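You operate a simulated robot arm through the tools that you are given. There is no shell and no other tool.

Carry out the task below with a simulated two-armed robot. There is one attempt and no reset: what you move stays moved.

JOB
Thin the mix in the clear can to the red line and stir it smooth.
Fine: use the white jug and the blue stirrer, put both back, nothing new in the black tray, and close the lid. Set down upright: white jug. Where these are worked on the way, their far stop is far enough and under half their travel is too little: lid of the clear can.

Only the result counts: the job must be done as asked and must still hold three seconds after the hand-in. Knocking over, shifting, dropping, spilling or breaking anything else fails it. A push-on lid holds only when it is set on centred and level and pressed home; a screw cap is set on level and turned clockwise until tight.

ROBOT AND FRAMES
Two 7-joint arms with fingered hands on one trunk that stands fixed in place. Base frame: the origin is at the foot of the trunk, x ahead of it, y to its left, z up; the work surface is at about z = 0.8. Lengths are in m, angles in rad, forces in N, time in s.
The left shoulder is at [0.06, 0.166, 0.976], the right one opposite. With the tool pointing down near the work surface each hand reaches from about 0.36 to 0.86 m from the base axis, measured 20 degrees to its own side. Payload 5 kg a hand.
The tool frame of a hand sits at the grasp point between the pads (the TCP): z along the fingers, y along the line on which they close. The tips reach 0.032 m beyond it. Largest opening 0.16 m; the body of the gripper starts 0.089 m behind the TCP. The gripper is a hand of 3 fingers: y runs from the thumb to the fingers, the wrist lies at [0, 0, -0.267] in the tool frame.
Orientation is that of the tool frame in the base frame, as a unit quaternion [x, y, z, w]. With the fingers straight down and closing along the base's y, the tool's x points along the base's -x, its y along +y and its z along -z.

CONTROLS
- The arms move only by the tool servo_tool. It takes "left_increments", "right_increments" or both (then of equal length, played together; a hand with none holds still); each is a list of rows, each an object (a shift or turn left out is 0) with "slide": the shift along the base's x, y, z in units of 500 mm (1.0 is 500 mm), a list of three; "rotation": the turn, a rotation vector about the base's x, y, z in units of 120 degrees (1.0 is 120 degrees), a list of three. In form: [{"slide": [dx, dy, dz], "rotation": [rx, ry, rz]}, ...]. A call has 1 to 20 rows; each row is the pose to reach, as a shift and turn from the pose commanded when the call began. A call with a number of a shift or a turn outside -1 to 1 is refused whole. Rows are played at 5 a second. More than 0.05 m and 0.15 rad between two rows, and nothing of the call is played. A pose out of reach is approached as far as the arm can. The call stops where the force on the tool passes 40 N (or 10 N more than at its start, if that is more) or the arm is blocked; 0.2 s more then pass. In this call time passes only in rows, and 0.2 s behind the last. The reply holds the time, the measured pose of the TCP, the force on the tool along the base axes, the opening and the grip force, in the units named above and with some noise, with the torque about the TCP (base axes, N m) and any sound that the robot's microphone picked up.
- Cameras (640 x 400 px; columns grow to the right, rows downward): "scene" is now at [0.0506, 0.0125, 1.6158]; the picture's right is [0.16, -0.99, 0.00], its down [-0.72, -0.12, -0.69] and it looks along [0.68, 0.11, -0.73] (base axes); focal length 366 px, centre (320, 200). "left" rides on the left gripper at [-0.065, -0.004, -0.116] in its tool frame; the picture's right is [0.06, -1.00, 0.00], its down [0.87, 0.05, -0.49] and it looks along [0.49, 0.03, 0.87] (tool axes); focal length 261 px, centre (320, 200). "right" rides on the right gripper at [0.065, -0.004, -0.116] in its tool frame; the picture's right is [0.06, 1.00, 0.00], its down [-0.87, 0.05, -0.49] and it looks along [-0.49, 0.03, 0.87] (tool axes); focal length 261 px, centre (320, 200). There is no depth. A picture from a camera that has moved, and an enlarged one, comes with that camera's place and axes in the base frame and with its lens.
- snapshot(camera): a new picture of that camera. The clock stands still meanwhile.
- move_column(by): slides the trunk up (or, below 0, down) by that many m; the arms and the scene camera ride with it, the base frame stays. It gives what a move gives, with no picture.
- curl_fingers(finger1, finger2, thumb_bend, hand): sets how far each is bent, from 0 (flat) to 100 (curled in); at 30 the hand is open as for a grip, at 70 the pads meet at the TCP. One left out holds its place. A second passes; each finger stops where it meets its share of the squeeze, and holds until it gets a number again. It is the only way to open and close the hand. It gives what a move gives, with no picture; readings hold the bend of each and the force on the fingers (four entries, about 0 where the hand has none), thumb and palm.
- head_to(pan, tilt): turns the head with the scene camera to pan (to the left, within 1.501 rad either way) and tilt (down, from -0.506 to 1.204), counted from straight ahead of the robot. It gives what a move gives.
- enlarge(camera, box): a new picture of the part [left, top, right, bottom] of that camera's present view, enlarged. The clock stands still meanwhile.
- close_job(): hands the job in; it is judged then, once.

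Nothing tells you positions but the pictures and the camera data. Unless the task says otherwise, let go and move clear before handing in.

The tools are called after "Emit:" as a command line: name --argument value ..., lists and objects as JSON in quotes. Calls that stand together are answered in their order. servo_tool: Moves the arms, as the interface text tells. Its arguments: {"type":"object","properties":{"left_increments":{"type":"array"},"right_increments":{"type":"array"}},"required":[]} The other tools are called the same way: move_column (by) slides the trunk up or down; curl_fingers (finger1, finger2, thumb_bend, hand) moves the fingers one by one; head_to (pan, tilt) turns the head that bears the scene camera; snapshot (camera) takes a picture; enlarge (camera, box) takes an enlarged picture of a part of a camera's view; close_job () hands the job in.

At the start:

```text
t: 0.0
left_position: [0.5148, 0.3403, 1.2777]
left_tcp_rot: [0.001, 1.0, 0.0, 0.001]
left_contact_force: [-0.3, 0.1, 0.0]
left_torque: [0.02, -0.02, 0.04]
left_opening: 0.1599
left_gripper_force: 0.1
left_shape: jaw
left_bend: [30.0, 30.0, 30.0]
left_finger forces: [0.1, 0.1, 0.0, 0.0, 0.0, 0.0]
right_position: [0.5312, -0.0247, 1.2426]
right_tcp_rot: [0.001, 1.0, 0.0, -0.001]
right_contact_force: [0.0, 0.1, 0.6]
right_torque: [-0.01, -0.03, -0.02]
right_opening: 0.1599
right_gripper_force: 0.0
right_shape: jaw
right_bend: [30.0, 30.0, 30.0]
right_finger forces: [0.0, 0.0, 0.1, 0.0, 0.1, 0.0]
trunk travel left (down, up): [-0.525, 0.065]
head pan, tilt: [0.161, 0.813]
```

scene: 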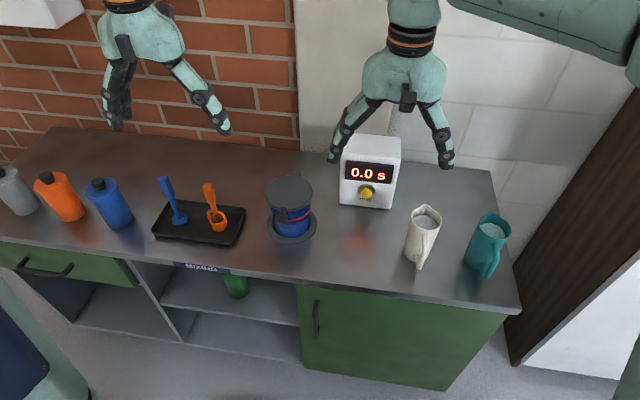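
right: 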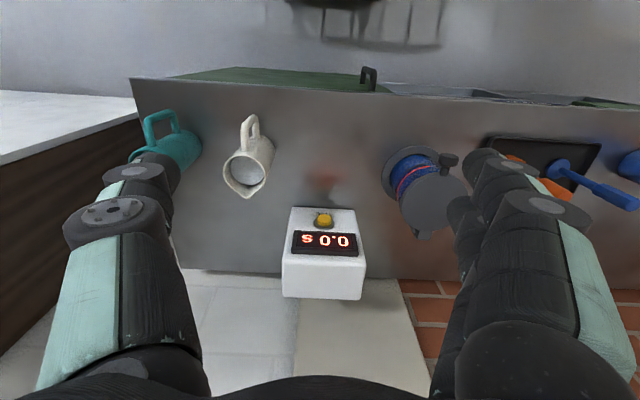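
left: 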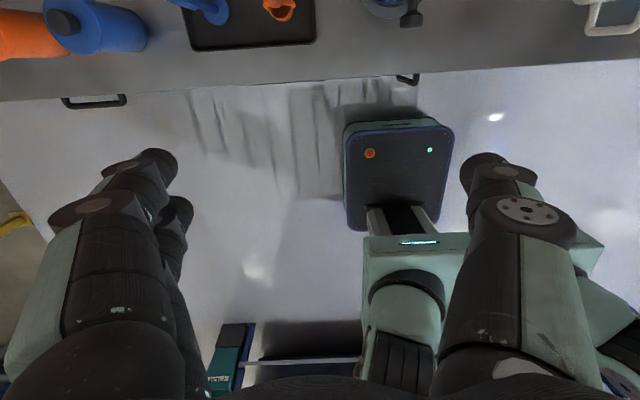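

I see a counter with bottles on the left, a black tray holding a blue stirrer and an orange ladle, a clear can with a lid (blue content) near the middle, a timer box, a white jug and a teal jug at right. I'll look closer before moving.

Emit:
enlarge --camera "scene" --box '[240, 160, 340, 260]'

Emit:
enlarge --camera "scene" --box '[140, 160, 260, 260]'

Emit:
enlarge --camera "scene" --box '[380, 180, 530, 290]'

Emit:
enlarge --camera "right" --box '[360, 120, 640, 250]'

```text
4.00 times, centred on (290, 210) of scene
camera zoom: at [0.0506, 0.0125, 1.6158], right [0.16, -0.99, 0.0], down [-0.72, -0.12, -0.69], along [0.68, 0.11, -0.73], focal length 1464 px, centre (440, 160)
```

zoom: 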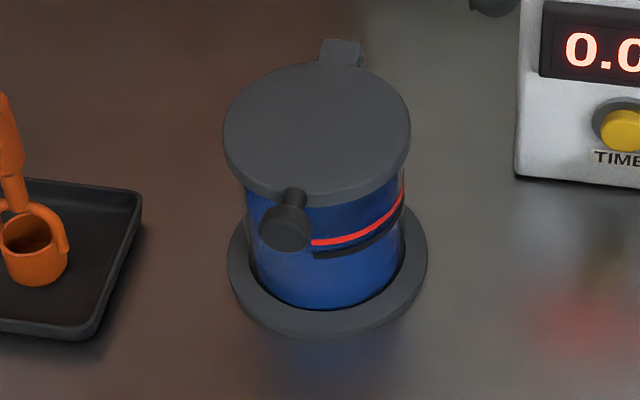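

```text
4.00 times, centred on (200, 210) of scene
camera zoom: at [0.0506, 0.0125, 1.6158], right [0.16, -0.99, 0.0], down [-0.72, -0.12, -0.69], along [0.68, 0.11, -0.73], focal length 1464 px, centre (800, 160)
```

zoom: 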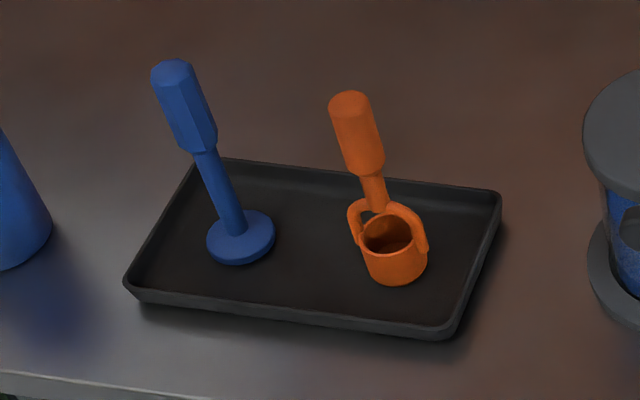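

```text
3.64 times, centred on (455, 235) of scene
camera zoom: at [0.0506, 0.0125, 1.6158], right [0.16, -0.99, 0.0], down [-0.72, -0.12, -0.69], along [0.68, 0.11, -0.73], focal length 1330 px, centre (-171, 73)
```

zoom: 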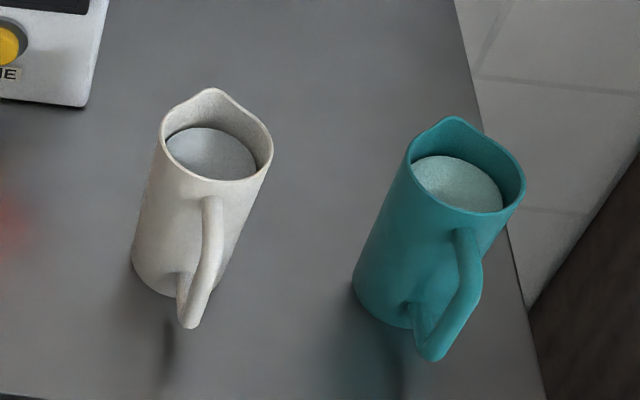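

```text
2.29 times, centred on (500, 185) of right
camera zoom: at [0.4662, -0.0302, 1.3593], right [-0.06, 1.0, 0.0], down [0.87, 0.05, 0.49], along [0.49, 0.03, -0.87], focal length 596 px, centre (-91, 234)
```

zoom: 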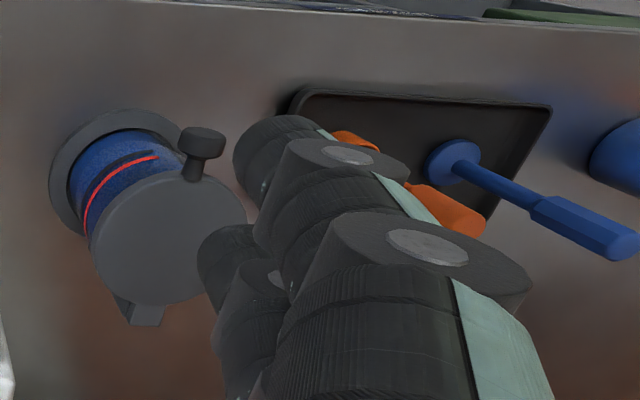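

The can's hinged lid has a knob toward me and a hinge at the back. The white jug is at about (0.66, -0.15) and the stirrer stands at about (0.66, 0.52). I'll zoom further on the can, its line and the lid.

Emit:
enlarge --camera "scene" --box '[265, 165, 325, 245]'

Emit:
enlarge --camera "right" --box '[375, 135, 475, 245]'

Emit:
enlarge --camera "scene" --box '[320, 120, 420, 220]'

Emit:
enlarge --camera "scene" --box '[150, 240, 300, 340]'

```text
5.00 times, centred on (295, 205) of scene
camera zoom: at [0.0506, 0.0125, 1.6158], right [0.16, -0.99, 0.0], down [-0.72, -0.12, -0.69], along [0.68, 0.11, -0.73], focal length 1829 px, centre (445, 175)
```

zoom: 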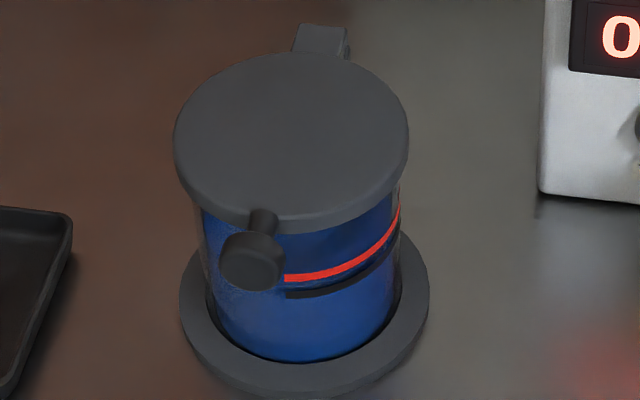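

```text
3.64 times, centred on (425, 190) of right
camera zoom: at [0.4662, -0.0302, 1.3593], right [-0.06, 1.0, 0.0], down [0.87, 0.05, 0.49], along [0.49, 0.03, -0.87], focal length 948 px, centre (-62, 236)
```

zoom: 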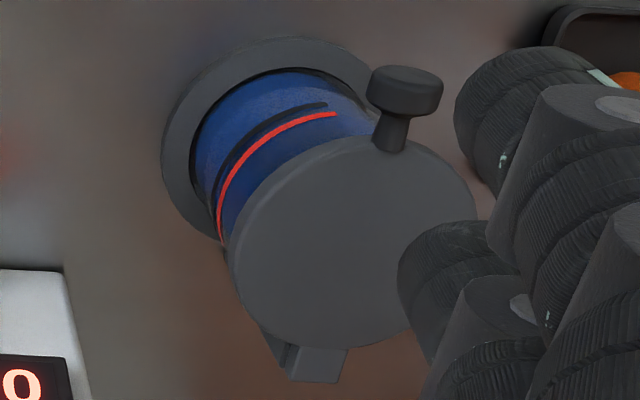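

```text
4.00 times, centred on (370, 170) of scene
camera zoom: at [0.0506, 0.0125, 1.6158], right [0.16, -0.99, 0.0], down [-0.72, -0.12, -0.69], along [0.68, 0.11, -0.73], focal length 1464 px, centre (120, 320)
```

zoom: 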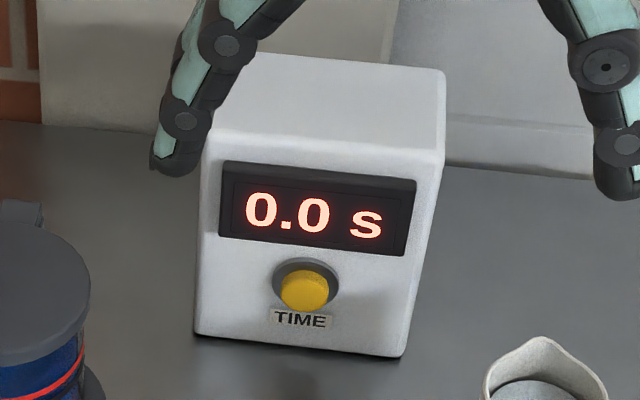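

```text
4.00 times, centred on (225, 290) of scene
camera zoom: at [0.0506, 0.0125, 1.6158], right [0.16, -0.99, 0.0], down [-0.72, -0.12, -0.69], along [0.68, 0.11, -0.73], focal length 1464 px, centre (700, -160)
```

zoom: 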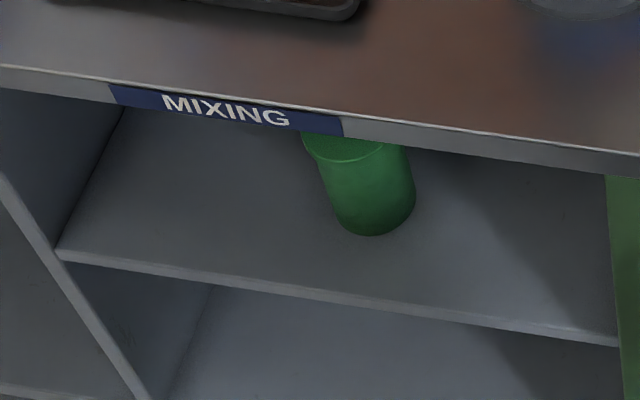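

The knob stands out of the lid's front edge at about (0.617, 0.203, 0.927), and the hinge is at about (0.782, 0.20). Before working, I'll bring the left hand down and point it at the can to see its level from the side.

Emit:
servo_tool --left_increments '[{"slide": [0.0042, -0.0037, -0.063], "rotation": [-0.019, -0.0604, -0.019]}, {"slide": [0.0083, -0.0073, -0.126], "rotation": [-0.0381, -0.1207, -0.0381]}, {"slide": [0.0125, -0.011, -0.189], "rotation": [-0.0571, -0.1811, -0.0571]}, {"slide": [0.0167, -0.0147, -0.252], "rotation": [-0.0761, -0.2414, -0.0761]}, {"slide": [0.0208, -0.0183, -0.315], "rotation": [-0.0952, -0.3018, -0.0952]}, {"slide": [0.025, -0.022, -0.378], "rotation": [-0.1142, -0.3622, -0.1142]}, {"slide": [0.0292, -0.0257, -0.441], "rotation": [-0.1332, -0.4225, -0.1332]}, {"slide": [0.0333, -0.0293, -0.504], "rotation": [-0.1523, -0.4829, -0.1523]}, {"slide": [0.0375, -0.033, -0.567], "rotation": [-0.1713, -0.5432, -0.1713]}, {"slide": [0.0417, -0.0367, -0.63], "rotation": [-0.1903, -0.6036, -0.1903]}, {"slide": [0.0458, -0.0403, -0.693], "rotation": [-0.2094, -0.6639, -0.2094]}, {"slide": [0.05, -0.044, -0.756], "rotation": [-0.2284, -0.7243, -0.2284]}]'

```text
t: 2.6
left_position: [0.537, 0.3154, 0.8999]
left_tcp_rot: [0.201, 0.677, -0.221, 0.672]
left_contact_force: [-0.6, 0.8, 0.1]
left_torque: [0.09, -0.08, 0.01]
left_opening: 0.16
left_gripper_force: 0.0
left_shape: jaw
left_bend: [30.0, 30.0, 30.0]
left_finger forces: [0.0, 0.0, 0.0, 0.1, 0.1, 0.0]
right_position: [0.5327, -0.0241, 1.2421]
right_tcp_rot: [-0.001, 1.0, 0.001, 0.0]
right_contact_force: [0.7, 0.0, 0.1]
right_torque: [-0.02, 0.02, 0.03]
right_opening: 0.1599
right_gripper_force: 0.0
right_shape: jaw
right_bend: [30.0, 30.0, 30.0]
right_finger forces: [0.0, 0.1, 0.0, 0.0, 0.0, 0.0]
trunk travel left (down, up): [-0.525, 0.065]
head pan, tilt: [0.161, 0.813]
```

The left hand reached the pose pointing forward at the can. I'll take pictures from it and from the scene camera.

Emit:
snapshot --camera "left"

Emit:
snapshot --camera "scene"

```text
taken
camera left: at [0.4419, 0.3804, 0.965], right [-0.57, -0.82, -0.03], down [-0.38, 0.3, -0.87], along [0.72, -0.49, -0.49], focal length 261 px, centre (320, 200)
```

left: 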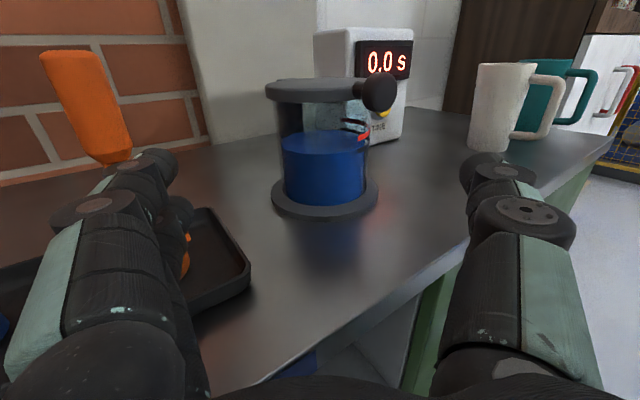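

```text
taken
camera scene: at [0.051, 0.0139, 1.6159], right [0.16, -0.99, 0.0], down [-0.72, -0.12, -0.69], along [0.68, 0.11, -0.73], focal length 366 px, centre (320, 200)
```

scene: 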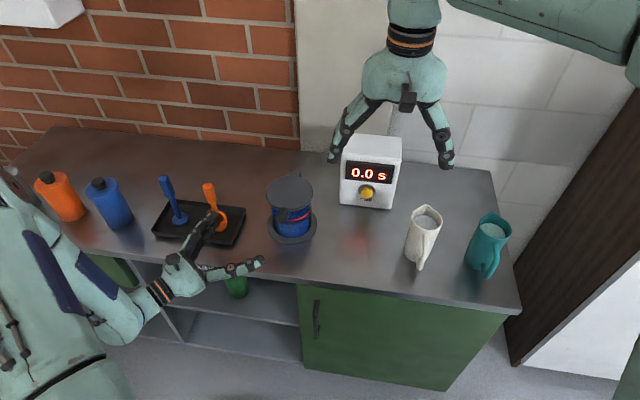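

The can view is good: blue liquid sits low, with the red and black marks above. A left finger is near the orange ladle, so I must back away carefully. I'll zoom in.

Emit:
enlarge --camera "left" --box '[255, 65, 415, 225]'

Emit:
enlarge --camera "scene" --box '[140, 160, 280, 290]'

Emit:
enlarge --camera "left" --box '[450, 40, 640, 170]'

```text
2.50 times, centred on (335, 145) of left
camera zoom: at [0.4419, 0.3804, 0.965], right [-0.57, -0.82, -0.03], down [-0.38, 0.3, -0.87], along [0.72, -0.49, -0.49], focal length 652 px, centre (282, 338)
```

zoom: 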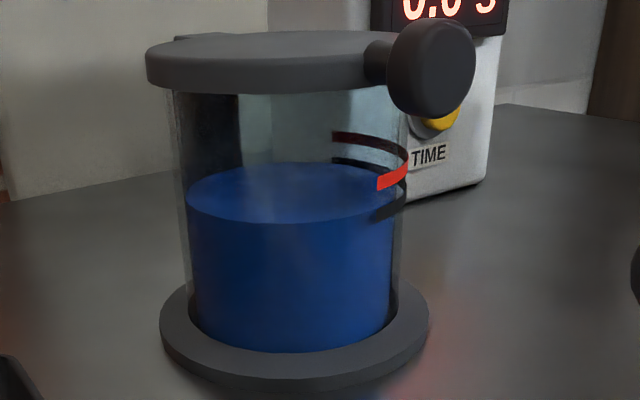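

```text
3.08 times, centred on (210, 225) of scene
camera zoom: at [0.051, 0.0139, 1.6159], right [0.16, -0.99, 0.0], down [-0.72, -0.12, -0.69], along [0.68, 0.11, -0.73], focal length 1126 px, centre (658, 123)
```

zoom: 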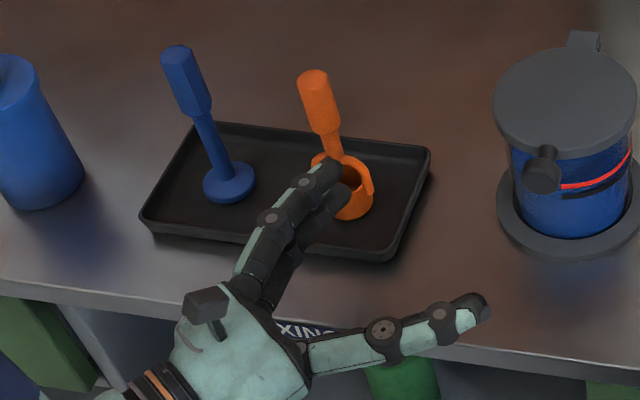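

```text
3.08 times, centred on (545, 105) of left
camera zoom: at [0.4419, 0.3804, 0.965], right [-0.57, -0.82, -0.03], down [-0.38, 0.3, -0.87], along [0.72, -0.49, -0.49], focal length 802 px, centre (-372, 492)
```

zoom: 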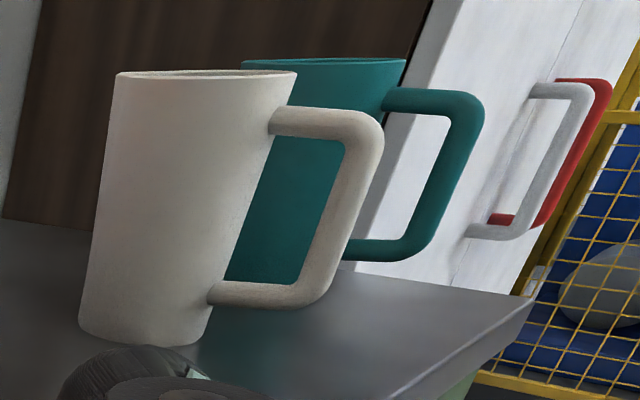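

The liquid is about 1.5 cm below the red line, the lid is closed with its knob at front, and the jug's handle points toward me with the spout away. I'll back the left hand off and close its fingers so they can lift the knob from below.

Emit:
servo_tool --left_increments '[{"slide": [-0.05, 0, 0]}, {"slide": [-0.1, 0, 0]}]'

Emit:
curl_fingers --hand "left" --finger1 68 --finger2 68 --thumb_bend 68

Emit:
snapshot --camera "left"

Emit:
enlarge --camera "scene" --box '[140, 160, 280, 290]'

```text
t: 3.2
left_position: [0.4871, 0.3158, 0.9004]
left_tcp_rot: [0.212, 0.674, -0.212, 0.675]
left_contact_force: [-0.7, 0.1, 0.5]
left_torque: [0.03, -0.01, 0.02]
left_opening: 0.1599
left_gripper_force: 0.1
left_shape: jaw
left_bend: [30.0, 30.0, 30.0]
left_finger forces: [0.1, 0.0, 0.0, 0.0, 0.1, 0.0]
right_position: [0.5317, -0.0256, 1.2426]
right_tcp_rot: [0.0, 1.0, 0.0, 0.0]
right_contact_force: [0.1, 0.2, 0.4]
right_torque: [0.02, -0.04, -0.02]
right_opening: 0.1599
right_gripper_force: 0.1
right_shape: jaw
right_bend: [30.0, 30.0, 30.0]
right_finger forces: [0.0, 0.1, 0.1, 0.0, 0.0, 0.0]
trunk travel left (down, up): [-0.525, 0.065]
head pan, tilt: [0.161, 0.813]
```

```text
t: 4.2
left_position: [0.4876, 0.3173, 0.9008]
left_tcp_rot: [0.213, 0.674, -0.213, 0.674]
left_contact_force: [-0.1, -0.3, -1.1]
left_torque: [0.0, 0.03, 0.04]
left_opening: 0.0191
left_gripper_force: 0.0
left_shape: fingers
left_bend: [68.0, 68.0, 68.0]
left_finger forces: [0.0, 0.1, 0.1, 0.0, 0.0, 0.0]
right_position: [0.5315, -0.0252, 1.2429]
right_tcp_rot: [-0.001, 1.0, 0.0, 0.0]
right_contact_force: [-0.1, -0.1, -0.3]
right_torque: [-0.02, 0.01, -0.01]
right_opening: 0.16
right_gripper_force: 0.2
right_shape: jaw
right_bend: [30.0, 30.0, 30.0]
right_finger forces: [0.1, 0.0, 0.0, 0.0, 0.0, 0.1]
trunk travel left (down, up): [-0.525, 0.065]
head pan, tilt: [0.161, 0.813]
```

```text
taken
camera left: at [0.3912, 0.3797, 0.9656], right [-0.57, -0.82, -0.06], down [-0.37, 0.33, -0.87], along [0.73, -0.47, -0.49], focal length 261 px, centre (320, 200)
```

left: 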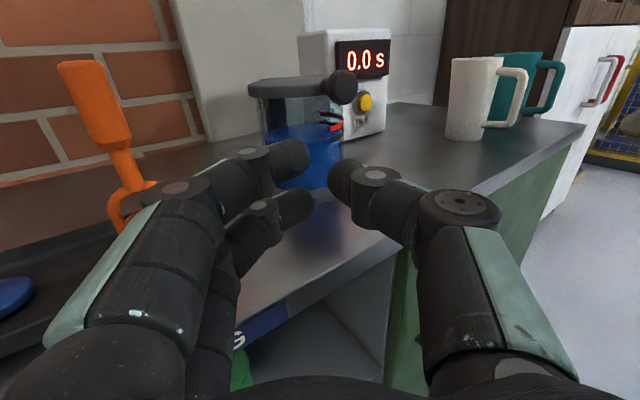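

```text
3.08 times, centred on (210, 225) of scene
camera zoom: at [0.0506, 0.0126, 1.6158], right [0.16, -0.99, 0.0], down [-0.72, -0.12, -0.69], along [0.68, 0.11, -0.73], focal length 1126 px, centre (658, 123)
```

zoom: 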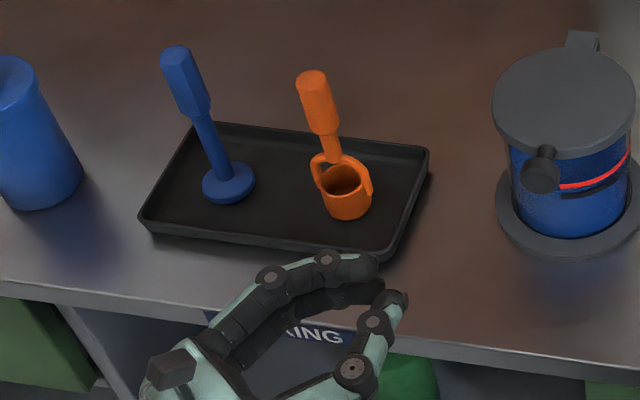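

The three fingers are now nearly closed and clear of the tray. I'll move the fingertips to just under the lid knob.

Emit:
servo_tool --left_increments '[{"slide": [0.05, -0.068, -0.025]}, {"slide": [0.1, -0.136, -0.05]}, {"slide": [0.14, -0.165, -0.05]}, {"slide": [0.18, -0.19, -0.05]}, {"slide": [0.2164, -0.2166, -0.05]}]'

Emit:
snapshot --camera "left"

Emit:
enlarge --camera "scene" --box '[220, 160, 340, 260]'

```text
t: 5.4
left_position: [0.598, 0.2076, 0.8774]
left_tcp_rot: [0.212, 0.674, -0.212, 0.674]
left_contact_force: [0.4, 0.6, 0.0]
left_torque: [0.03, -0.01, 0.0]
left_opening: 0.019
left_gripper_force: 0.1
left_shape: fingers
left_bend: [68.0, 68.0, 68.0]
left_finger forces: [0.0, 0.0, 0.0, 0.1, 0.0, 0.1]
right_position: [0.5314, -0.0257, 1.2429]
right_tcp_rot: [0.0, 1.0, 0.0, 0.0]
right_contact_force: [0.1, 0.1, -0.2]
right_torque: [0.04, 0.05, 0.02]
right_opening: 0.1598
right_gripper_force: 0.1
right_shape: jaw
right_bend: [30.0, 30.0, 30.0]
right_finger forces: [0.1, 0.0, 0.0, 0.0, 0.1, 0.0]
trunk travel left (down, up): [-0.525, 0.065]
head pan, tilt: [0.161, 0.813]
```

```text
taken
camera left: at [0.5006, 0.2699, 0.9408], right [-0.57, -0.82, -0.06], down [-0.37, 0.33, -0.87], along [0.73, -0.47, -0.49], focal length 261 px, centre (320, 200)
```

left: 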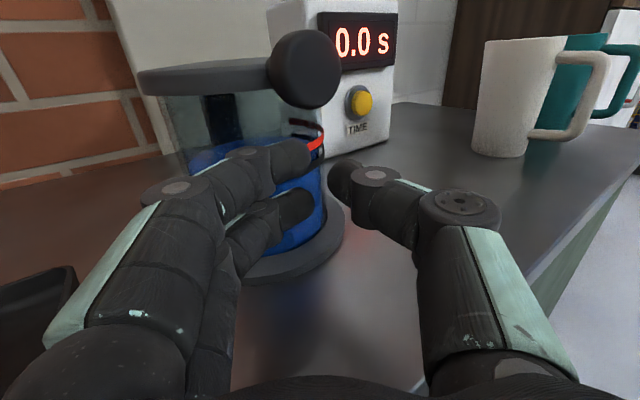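

```text
4.00 times, centred on (280, 210) of scene
camera zoom: at [0.0508, 0.0122, 1.6158], right [0.16, -0.99, 0.0], down [-0.72, -0.12, -0.69], along [0.68, 0.11, -0.73], focal length 1464 px, centre (480, 160)
```

zoom: 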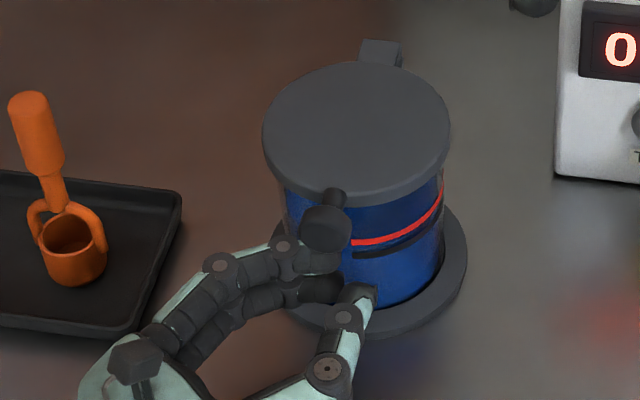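

The upper fingertip lies under the knob. I'll lift slowly along the hinge's arc to about 30° and check.

Emit:
servo_tool --left_increments '[{"slide": [0.005, 0, 0.02]}, {"slide": [0.012, 0, 0.045]}, {"slide": [0.02, 0, 0.07]}, {"slide": [0.03, 0, 0.096]}, {"slide": [0.038, 0, 0.12]}, {"slide": [0.048, 0, 0.143]}, {"slide": [0.058, 0, 0.164]}]'

Emit:
snapshot --camera "left"

Emit:
enlarge --camera "scene" --box '[220, 160, 340, 260]'

```text
t: 7.0
left_position: [0.6266, 0.2094, 0.9588]
left_tcp_rot: [0.212, 0.675, -0.211, 0.675]
left_contact_force: [-1.0, -1.3, -1.9]
left_torque: [0.01, 0.02, -0.01]
left_opening: 0.017
left_gripper_force: 0.5
left_shape: fingers
left_bend: [69.0, 68.0, 68.0]
left_finger forces: [1.0, 0.0, 0.1, 0.1, 0.0, 0.0]
right_position: [0.5313, -0.0252, 1.2431]
right_tcp_rot: [0.0, 1.0, 0.0, 0.0]
right_contact_force: [0.6, 0.6, 0.7]
right_torque: [0.01, -0.02, 0.02]
right_opening: 0.1599
right_gripper_force: 0.1
right_shape: jaw
right_bend: [30.0, 30.0, 30.0]
right_finger forces: [0.1, 0.0, 0.0, 0.0, 0.0, 0.0]
trunk travel left (down, up): [-0.525, 0.065]
head pan, tilt: [0.161, 0.813]
```

```text
taken
camera left: at [0.53, 0.2728, 1.0237], right [-0.57, -0.82, -0.06], down [-0.37, 0.33, -0.87], along [0.73, -0.47, -0.49], focal length 261 px, centre (320, 200)
```

left: 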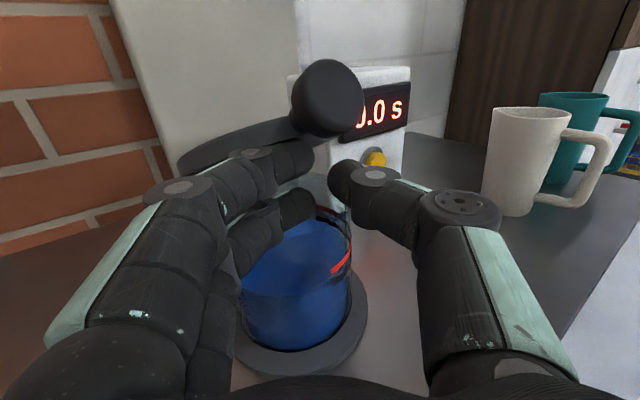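

```text
4.00 times, centred on (280, 210) of scene
camera zoom: at [0.0504, 0.0124, 1.6158], right [0.16, -0.99, 0.0], down [-0.72, -0.12, -0.69], along [0.68, 0.11, -0.73], focal length 1464 px, centre (480, 160)
```

zoom: 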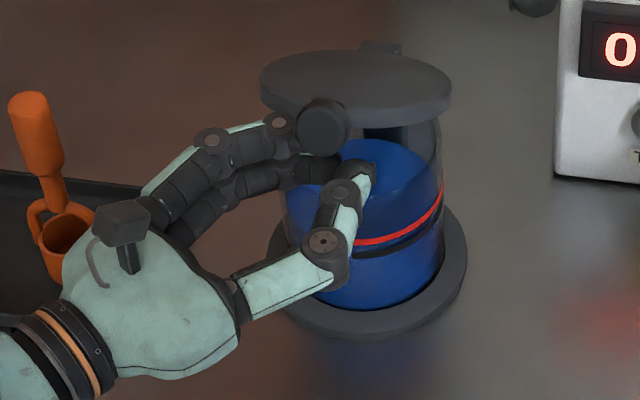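

The lid rises on the fingertip with little force. I'll continue along the arc to beyond vertical.

Emit:
servo_tool --left_increments '[{"slide": [0.014, 0, 0.02]}, {"slide": [0.028, 0, 0.04]}, {"slide": [0.044, 0, 0.058]}, {"slide": [0.062, 0, 0.075]}, {"slide": [0.082, 0, 0.09]}, {"slide": [0.102, 0, 0.102]}, {"slide": [0.125, 0, 0.113]}, {"slide": [0.148, 0, 0.122]}, {"slide": [0.17, 0, 0.13]}]'

Emit:
snapshot --camera "left"

Emit:
enlarge --camera "scene" --box '[200, 120, 360, 260]'

```text
t: 9.0
left_position: [0.712, 0.2103, 1.0235]
left_tcp_rot: [0.213, 0.674, -0.213, 0.674]
left_contact_force: [-1.4, -0.2, -0.3]
left_torque: [0.04, -0.01, 0.02]
left_opening: 0.0174
left_gripper_force: 0.4
left_shape: fingers
left_bend: [69.0, 68.0, 68.0]
left_finger forces: [0.7, 0.0, 0.1, 0.1, 0.0, 0.0]
right_position: [0.5305, -0.0251, 1.2427]
right_tcp_rot: [-0.001, 1.0, 0.001, 0.0]
right_contact_force: [-0.3, 0.1, -0.4]
right_torque: [0.0, -0.04, -0.03]
right_opening: 0.1599
right_gripper_force: 0.0
right_shape: jaw
right_bend: [30.0, 30.0, 30.0]
right_finger forces: [0.0, 0.0, 0.0, 0.0, 0.0, 0.1]
trunk travel left (down, up): [-0.525, 0.065]
head pan, tilt: [0.161, 0.813]
```

```text
taken
camera left: at [0.6147, 0.2726, 1.0879], right [-0.57, -0.82, -0.06], down [-0.37, 0.33, -0.87], along [0.73, -0.47, -0.49], focal length 261 px, centre (320, 200)
```

left: 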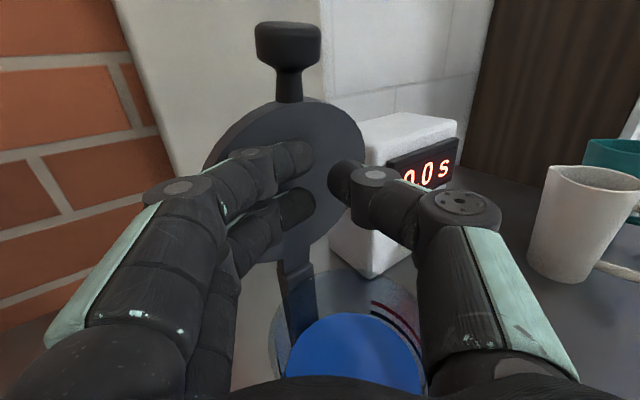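

```text
2.86 times, centred on (280, 190) of scene
camera zoom: at [0.0506, 0.0124, 1.6158], right [0.16, -0.99, 0.0], down [-0.72, -0.12, -0.69], along [0.68, 0.11, -0.73], focal length 1045 px, centre (434, 229)
```

zoom: 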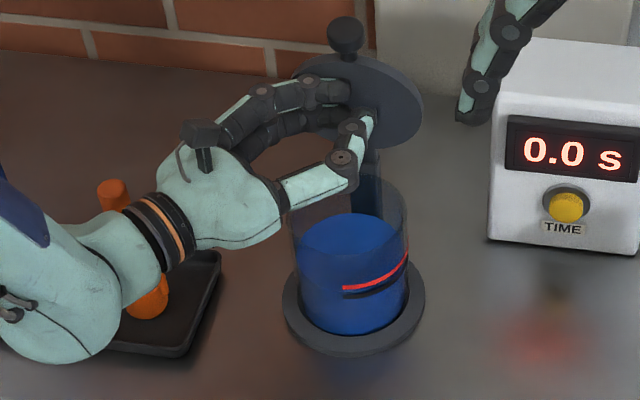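

The lid stands nearly upright. I'll push it on past vertical in small steps towards its far stop.

Emit:
servo_tool --left_increments '[{"slide": [0.025, 0, 0.008]}, {"slide": [0.05, 0, 0.012]}, {"slide": [0.075, 0, 0.012]}, {"slide": [0.1, 0, 0.01]}, {"slide": [0.12, 0, 0.006]}]'

Emit:
snapshot --camera "left"

Emit:
enlarge --camera "scene" --box '[200, 120, 360, 260]'

```text
t: 10.1
left_position: [0.7623, 0.2136, 1.0294]
left_tcp_rot: [0.211, 0.675, -0.211, 0.674]
left_contact_force: [-44.9, 15.6, 12.3]
left_torque: [0.29, 0.06, 0.95]
left_opening: 0.011
left_gripper_force: 23.3
left_shape: fingers
left_bend: [72.0, 73.0, 68.0]
left_finger forces: [14.4, 31.2, 0.0, 0.0, 0.0, 0.0]
right_position: [0.5272, -0.0261, 1.2449]
right_tcp_rot: [0.001, 1.0, 0.0, 0.002]
right_contact_force: [0.3, -0.3, -0.1]
right_torque: [0.03, -0.04, -0.01]
right_opening: 0.1599
right_gripper_force: 0.1
right_shape: jaw
right_bend: [30.0, 30.0, 30.0]
right_finger forces: [0.1, 0.0, 0.1, 0.1, 0.0, 0.0]
trunk travel left (down, up): [-0.525, 0.065]
head pan, tilt: [0.161, 0.813]
stopped in row 5 (left hand): the force on the tool passed its limit at 46 N (the readings are from after the stop); the commanded pose is now the measured one
```

```text
taken
camera left: at [0.6644, 0.2757, 1.0942], right [-0.57, -0.82, -0.06], down [-0.37, 0.33, -0.87], along [0.73, -0.47, -0.49], focal length 261 px, centre (320, 200)
```

left: 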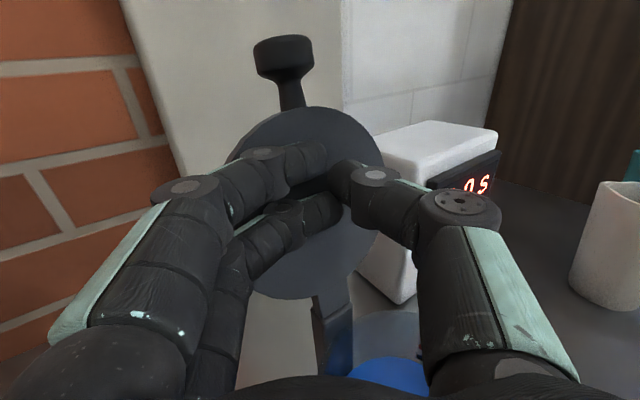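

```text
2.86 times, centred on (280, 190) of scene
camera zoom: at [0.0439, 0.0139, 1.6163], right [0.17, -0.99, 0.0], down [-0.71, -0.12, -0.69], along [0.68, 0.11, -0.72], focal length 1045 px, centre (434, 229)
```

zoom: 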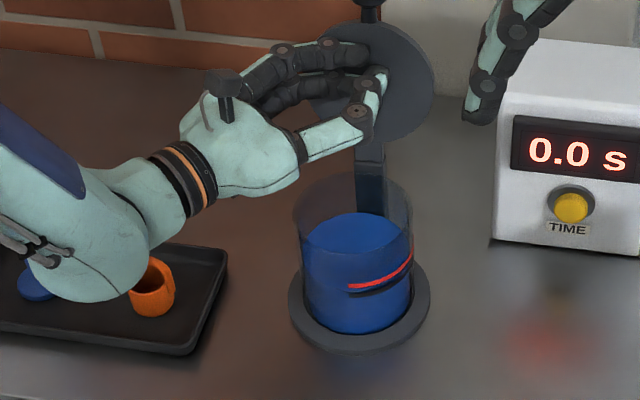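

The lid has met its far stop. I'll back the fingers off a little and check the lid stays open.

Emit:
servo_tool --left_increments '[{"slide": [-0.02, 0, 0.0]}, {"slide": [-0.05, 0, 0.02]}, {"slide": [-0.08, 0, 0.05]}, {"slide": [-0.12, 0, 0.1]}]'

Emit:
enlarge --camera "scene" --box '[140, 100, 360, 260]'

```text
t: 11.1
left_position: [0.7038, 0.2114, 1.0764]
left_tcp_rot: [0.213, 0.675, -0.213, 0.674]
left_contact_force: [-0.7, -1.2, -1.1]
left_torque: [-0.02, 0.03, 0.03]
left_opening: 0.0185
left_gripper_force: 0.1
left_shape: fingers
left_bend: [68.0, 68.0, 68.0]
left_finger forces: [0.1, 0.0, 0.1, 0.0, 0.0, 0.0]
right_position: [0.5298, -0.0275, 1.2438]
right_tcp_rot: [0.001, 1.0, 0.001, 0.0]
right_contact_force: [0.4, -0.4, 0.1]
right_torque: [-0.02, -0.01, -0.02]
right_opening: 0.1601
right_gripper_force: 0.1
right_shape: jaw
right_bend: [30.0, 30.0, 30.0]
right_finger forces: [0.0, 0.0, 0.0, 0.0, 0.0, 0.1]
trunk travel left (down, up): [-0.525, 0.065]
head pan, tilt: [0.161, 0.813]
```

```text
2.50 times, centred on (250, 180) of scene
camera zoom: at [0.0494, 0.0124, 1.6158], right [0.16, -0.99, 0.0], down [-0.72, -0.12, -0.69], along [0.68, 0.11, -0.73], focal length 915 px, centre (495, 250)
```

zoom: 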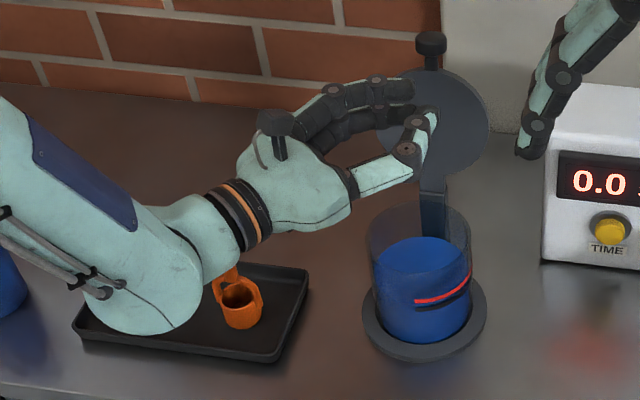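

The lid holds open at its stop. I'll lift the left arm up and withdraw it toward home, clear of the tray.

Emit:
servo_tool --left_increments '[{"slide": [-0.02, 0, 0.08]}, {"slide": [-0.05, 0, 0.16]}, {"slide": [-0.1, 0, 0.24]}, {"slide": [-0.15, 0.03, 0.3]}, {"slide": [-0.2, 0.08, 0.34]}, {"slide": [-0.25, 0.14, 0.34]}, {"slide": [-0.3, 0.2, 0.34]}]'

Emit:
snapshot --camera "scene"

Emit:
snapshot --camera "left"

```text
t: 12.7
left_position: [0.5565, 0.312, 1.2456]
left_tcp_rot: [0.212, 0.676, -0.213, 0.673]
left_contact_force: [-0.8, -0.3, -0.5]
left_torque: [0.01, -0.03, -0.01]
left_opening: 0.0184
left_gripper_force: 0.0
left_shape: fingers
left_bend: [68.0, 68.0, 68.0]
left_finger forces: [0.1, 0.0, 0.1, 0.0, 0.0, 0.1]
right_position: [0.5309, -0.0262, 1.243]
right_tcp_rot: [0.001, 1.0, 0.0, 0.001]
right_contact_force: [-0.9, 0.0, -0.3]
right_torque: [-0.01, -0.05, -0.02]
right_opening: 0.1599
right_gripper_force: 0.1
right_shape: jaw
right_bend: [30.0, 30.0, 30.0]
right_finger forces: [0.1, 0.0, 0.1, 0.2, 0.1, 0.0]
trunk travel left (down, up): [-0.525, 0.065]
head pan, tilt: [0.161, 0.813]
```

```text
taken
camera scene: at [0.0497, 0.0129, 1.6159], right [0.16, -0.99, 0.0], down [-0.72, -0.12, -0.69], along [0.68, 0.11, -0.73], focal length 366 px, centre (320, 200)
```

scene: 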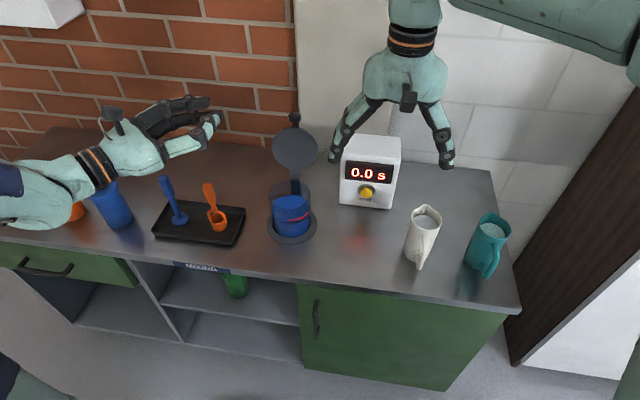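

```text
taken
camera left: at [0.4596, 0.3739, 1.3104], right [-0.57, -0.82, -0.06], down [-0.37, 0.33, -0.87], along [0.73, -0.47, -0.49], focal length 261 px, centre (320, 200)
```

left: 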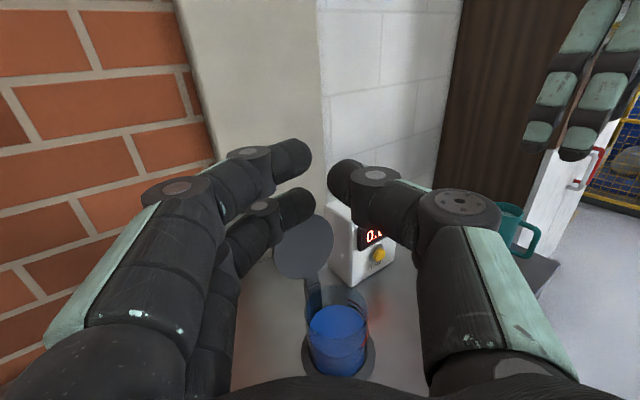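

The lid stays open and the left arm is clear. Next the right hand goes to the white jug at about (0.663, -0.15). I'll narrow its opening a bit because of the teal jug, turn it to point forward, and hold it above the jug.

Emit:
curl_fingers --hand "right" --finger1 42 --finger2 42 --thumb_bend 42

Emit:
servo_tool --right_increments '[{"slide": [0.0235, -0.025, -0.0365], "rotation": [0, -0.0625, 0]}, {"slide": [0.047, -0.05, -0.073], "rotation": [0, -0.125, 0]}, {"slide": [0.0705, -0.075, -0.1095], "rotation": [0, -0.1875, 0]}, {"slide": [0.094, -0.1, -0.146], "rotation": [0, -0.25, 0]}, {"slide": [0.1175, -0.125, -0.1825], "rotation": [0, -0.3125, 0]}, {"slide": [0.141, -0.15, -0.219], "rotation": [0, -0.375, 0]}, {"slide": [0.1645, -0.175, -0.2555], "rotation": [0, -0.4375, 0]}, {"slide": [0.188, -0.2, -0.292], "rotation": [0, -0.5, 0]}, {"slide": [0.2115, -0.225, -0.3285], "rotation": [0, -0.5625, 0]}, {"slide": [0.235, -0.25, -0.365], "rotation": [0, -0.625, 0]}]'

Emit:
snapshot --camera "scene"

Emit:
snapshot --camera "right"

```text
t: 13.7
left_position: [0.5572, 0.3099, 1.2447]
left_tcp_rot: [0.212, 0.675, -0.213, 0.674]
left_contact_force: [0.2, -0.1, -0.4]
left_torque: [0.02, 0.01, 0.0]
left_opening: 0.0182
left_gripper_force: 0.2
left_shape: fingers
left_bend: [68.0, 68.0, 68.0]
left_finger forces: [0.0, 0.0, 0.0, 0.0, 0.1, 0.0]
right_position: [0.5312, -0.0282, 1.2423]
right_tcp_rot: [0.0, 1.0, 0.0, 0.0]
right_contact_force: [0.0, 0.3, -0.1]
right_torque: [0.01, 0.01, -0.04]
right_opening: 0.1207
right_gripper_force: 0.0
right_shape: fingers
right_bend: [42.0, 42.0, 42.0]
right_finger forces: [0.0, 0.0, 0.1, 0.0, 0.1, 0.0]
trunk travel left (down, up): [-0.525, 0.065]
head pan, tilt: [0.161, 0.813]
```

```text
t: 15.9
left_position: [0.5576, 0.3106, 1.2464]
left_tcp_rot: [0.213, 0.675, -0.214, 0.673]
left_contact_force: [0.6, -0.4, -0.3]
left_torque: [0.0, 0.02, -0.03]
left_opening: 0.0183
left_gripper_force: 0.0
left_shape: fingers
left_bend: [68.0, 68.0, 68.0]
left_finger forces: [0.0, 0.0, 0.0, 0.0, 0.1, 0.0]
right_position: [0.6332, -0.139, 1.0897]
right_tcp_rot: [-0.003, 0.844, 0.002, 0.536]
right_contact_force: [0.0, -0.4, -0.1]
right_torque: [0.01, -0.02, 0.0]
right_opening: 0.1201
right_gripper_force: 0.2
right_shape: fingers
right_bend: [42.0, 42.0, 42.0]
right_finger forces: [0.1, 0.1, 0.0, 0.0, 0.0, 0.0]
right hand out of reach, approached as far as the arm can: row 9, 10
trunk travel left (down, up): [-0.525, 0.065]
head pan, tilt: [0.161, 0.813]
```

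```text
taken
camera scene: at [0.0509, 0.0121, 1.6158], right [0.16, -0.99, 0.0], down [-0.72, -0.12, -0.69], along [0.68, 0.11, -0.73], focal length 366 px, centre (320, 200)
```

scene: 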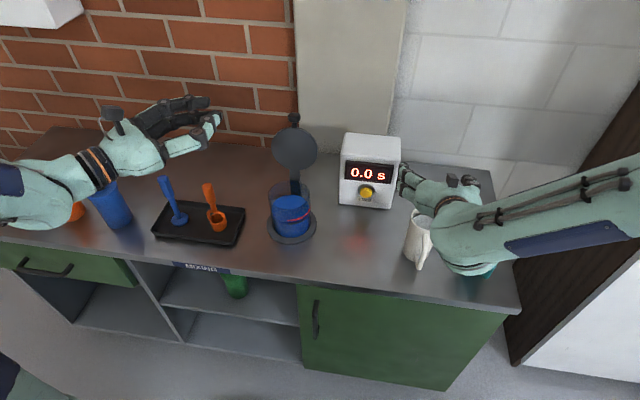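

```text
taken
camera right: at [0.5012, -0.1441, 1.0813], right [-0.04, 1.0, -0.06], down [-0.07, 0.05, 1.0], along [1.0, 0.04, 0.07], focal length 261 px, centre (320, 200)
```

right: 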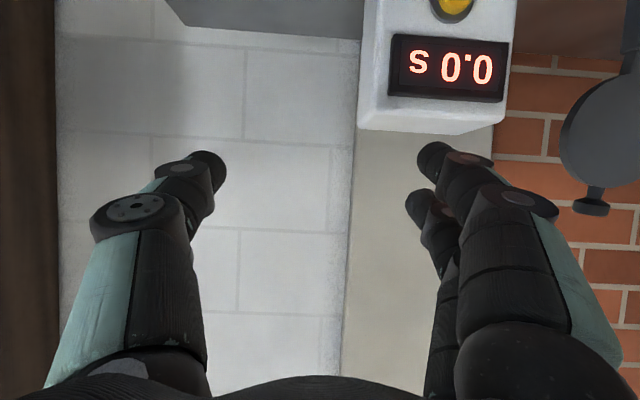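

The arm stopped about 10° short of the pitch I asked for, at roughly 25° below horizontal, which still works for this grasp. I'll add some yaw to the left, which should suit the right arm better, and recheck.

Emit:
servo_tool --right_increments '[{"slide": [0.009, -0.011, -0.02], "rotation": [0, 0, 0.0556]}, {"slide": [0.018, -0.022, -0.04], "rotation": [0, 0, 0.1111]}, {"slide": [0.026, -0.034, -0.06], "rotation": [0, 0, 0.1667]}]'

Emit:
enlarge --camera "scene" --box '[360, 150, 520, 290]'

```text
t: 16.9
left_position: [0.5569, 0.3093, 1.2461]
left_tcp_rot: [0.213, 0.675, -0.213, 0.673]
left_contact_force: [0.8, -0.2, -0.6]
left_torque: [0.0, 0.0, -0.02]
left_opening: 0.0184
left_gripper_force: 0.0
left_shape: fingers
left_bend: [68.0, 68.0, 68.0]
left_finger forces: [0.0, 0.1, 0.0, 0.0, 0.0, 0.0]
right_position: [0.6305, -0.0606, 1.0985]
right_tcp_rot: [-0.264, 0.796, 0.059, 0.541]
right_contact_force: [-1.3, -0.4, 0.0]
right_torque: [-0.02, -0.01, 0.01]
right_opening: 0.1196
right_gripper_force: 0.1
right_shape: fingers
right_bend: [42.0, 42.0, 42.0]
right_finger forces: [0.0, 0.0, 0.0, 0.1, 0.0, 0.0]
right hand out of reach, approached as far as the arm can: row 1, 2
trunk travel left (down, up): [-0.525, 0.065]
head pan, tilt: [0.161, 0.813]
stopped in row 3 (right hand): the arm was blocked; the commanded pose is now the measured one
```

```text
2.86 times, centred on (440, 220) of scene
camera zoom: at [0.0503, 0.0117, 1.6159], right [0.16, -0.99, 0.0], down [-0.72, -0.12, -0.69], along [0.68, 0.11, -0.73], focal length 1045 px, centre (-23, 143)
```

zoom: 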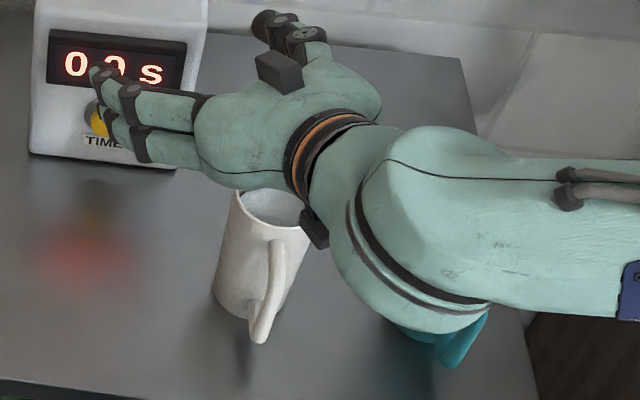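

The right wrist ran into a joint limit in this roll. I'll go back to pointing down, raised, then roll the hand 180° so its camera sits on top when it points forward, mirroring the left hand.

Emit:
servo_tool --right_increments '[{"slide": [-0.02, -0.018, 0.03], "rotation": [-0.006, 0.0555, -0.0271]}, {"slide": [-0.04, -0.036, 0.06], "rotation": [-0.0121, 0.111, -0.0542]}, {"slide": [-0.06, -0.054, 0.09], "rotation": [-0.0182, 0.1665, -0.0813]}, {"slide": [-0.08, -0.072, 0.12], "rotation": [-0.0242, 0.222, -0.1084]}, {"slide": [-0.1, -0.09, 0.15], "rotation": [-0.0303, 0.2775, -0.1355]}, {"slide": [-0.12, -0.108, 0.17], "rotation": [-0.0363, 0.333, -0.1626]}, {"slide": [-0.14, -0.126, 0.19], "rotation": [-0.0424, 0.3885, -0.1897]}, {"slide": [-0.16, -0.144, 0.2], "rotation": [-0.0484, 0.444, -0.2168]}, {"slide": [-0.18, -0.162, 0.2], "rotation": [-0.0545, 0.4995, -0.2439]}, {"slide": [-0.2, -0.18, 0.2], "rotation": [-0.0605, 0.555, -0.271]}]'

```text
t: 19.1
left_position: [0.5582, 0.3103, 1.2454]
left_tcp_rot: [0.212, 0.676, -0.213, 0.673]
left_contact_force: [-0.4, 0.0, 0.5]
left_torque: [0.02, -0.01, 0.0]
left_opening: 0.0186
left_gripper_force: 0.0
left_shape: fingers
left_bend: [68.0, 68.0, 68.0]
left_finger forces: [0.0, 0.0, 0.0, 0.0, 0.1, 0.0]
right_position: [0.5316, -0.1508, 1.2001]
right_tcp_rot: [0.0, 1.0, 0.001, -0.001]
right_contact_force: [0.8, 0.2, 0.4]
right_torque: [0.02, 0.02, 0.01]
right_opening: 0.1202
right_gripper_force: 0.1
right_shape: fingers
right_bend: [42.0, 42.0, 42.0]
right_finger forces: [0.0, 0.0, 0.1, 0.0, 0.0, 0.1]
trunk travel left (down, up): [-0.525, 0.065]
head pan, tilt: [0.161, 0.813]
```

The hand is pointing down again. I'll try rolling it about the vertical, 90° at first.

Emit:
servo_tool --right_increments '[{"rotation": [0, 0, 0.068]}, {"rotation": [0, 0, 0.136]}, {"rotation": [0, 0, 0.204]}, {"rotation": [0, 0, 0.272]}, {"rotation": [0, 0, 0.34]}, {"rotation": [0, 0, 0.408]}, {"rotation": [0, 0, 0.476]}, {"rotation": [0, 0, 0.544]}, {"rotation": [0, 0, 0.612]}, {"rotation": [0, 0, 0.68]}, {"rotation": [0, 0, 0.75]}]'

```text
t: 21.5
left_position: [0.559, 0.3084, 1.2454]
left_tcp_rot: [0.213, 0.676, -0.213, 0.673]
left_contact_force: [0.5, -0.5, 0.5]
left_torque: [0.03, 0.04, 0.02]
left_opening: 0.0185
left_gripper_force: 0.2
left_shape: fingers
left_bend: [68.0, 68.0, 68.0]
left_finger forces: [0.0, 0.1, 0.0, 0.0, 0.1, 0.0]
right_position: [0.5313, -0.1519, 1.1967]
right_tcp_rot: [0.708, -0.707, -0.002, 0.001]
right_contact_force: [-0.4, 0.9, -0.4]
right_torque: [0.03, 0.04, 0.02]
right_opening: 0.1199
right_gripper_force: 0.1
right_shape: fingers
right_bend: [42.0, 42.0, 42.0]
right_finger forces: [0.1, 0.1, 0.0, 0.0, 0.0, 0.0]
trunk travel left (down, up): [-0.525, 0.065]
head pan, tilt: [0.161, 0.813]
```

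That worked; another 90° the same way.

Emit:
servo_tool --right_increments '[{"rotation": [0, 0, 0.068]}, {"rotation": [0, 0, 0.136]}, {"rotation": [0, 0, 0.204]}, {"rotation": [0, 0, 0.272]}, {"rotation": [0, 0, 0.34]}, {"rotation": [0, 0, 0.408]}, {"rotation": [0, 0, 0.476]}, {"rotation": [0, 0, 0.544]}, {"rotation": [0, 0, 0.612]}, {"rotation": [0, 0, 0.68]}, {"rotation": [0, 0, 0.75]}]'

```text
t: 23.9
left_position: [0.5577, 0.3065, 1.2464]
left_tcp_rot: [0.213, 0.676, -0.212, 0.673]
left_contact_force: [-0.1, -0.4, 0.0]
left_torque: [0.01, 0.07, 0.03]
left_opening: 0.0184
left_gripper_force: 0.1
left_shape: fingers
left_bend: [68.0, 68.0, 68.0]
left_finger forces: [0.1, 0.1, 0.0, 0.1, 0.0, 0.0]
right_position: [0.4748, -0.0873, 1.0643]
right_tcp_rot: [0.952, -0.201, 0.218, -0.079]
right_contact_force: [-8.2, 0.0, -8.1]
right_torque: [0.05, -1.11, -0.01]
right_opening: 0.1199
right_gripper_force: 0.1
right_shape: fingers
right_bend: [42.0, 42.0, 42.0]
right_finger forces: [0.1, 0.1, 0.1, 0.1, 0.0, 0.0]
right hand out of reach, approached as far as the arm can: row 2, 3, 4, 5, 6, 7, 8, 9, 10, 11
trunk travel left (down, up): [-0.525, 0.065]
head pan, tilt: [0.161, 0.813]
```

The roll met a limit and the arm drifted, with some contact force showing. I'll look before moving on.

Emit:
snapshot --camera "scene"

Emit:
snapshot --camera "right"

Emit:
snapshot --camera "left"

```text
taken
camera scene: at [0.0507, 0.0083, 1.6159], right [0.16, -0.99, 0.0], down [-0.72, -0.11, -0.69], along [0.68, 0.11, -0.73], focal length 366 px, centre (320, 200)
```

scene: 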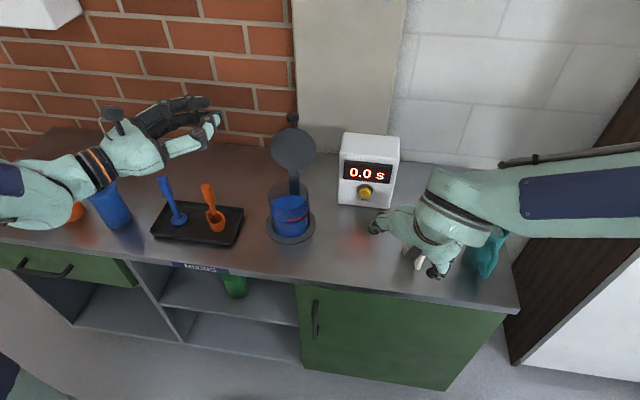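

```text
taken
camera right: at [0.4797, -0.1183, 1.1949], right [-0.3, -0.93, -0.21], down [-0.95, 0.28, 0.1], along [-0.03, 0.23, -0.97], focal length 261 px, centre (320, 200)
```

right: 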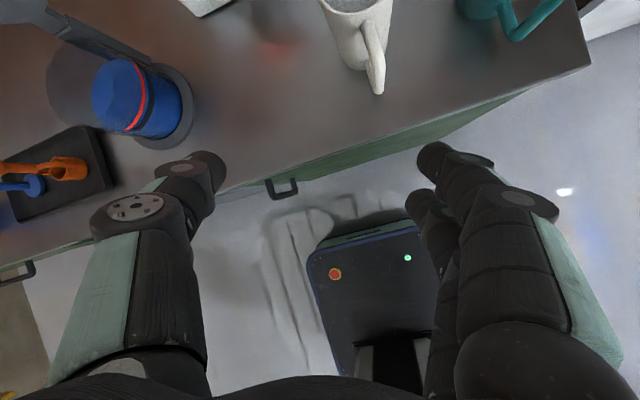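

```text
taken
camera left: at [0.4613, 0.369, 1.3112], right [-0.57, -0.82, -0.06], down [-0.37, 0.33, -0.87], along [0.73, -0.47, -0.49], focal length 261 px, centre (320, 200)
```

left: 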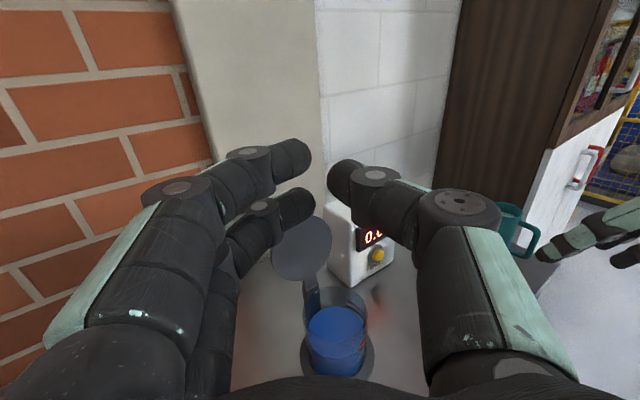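

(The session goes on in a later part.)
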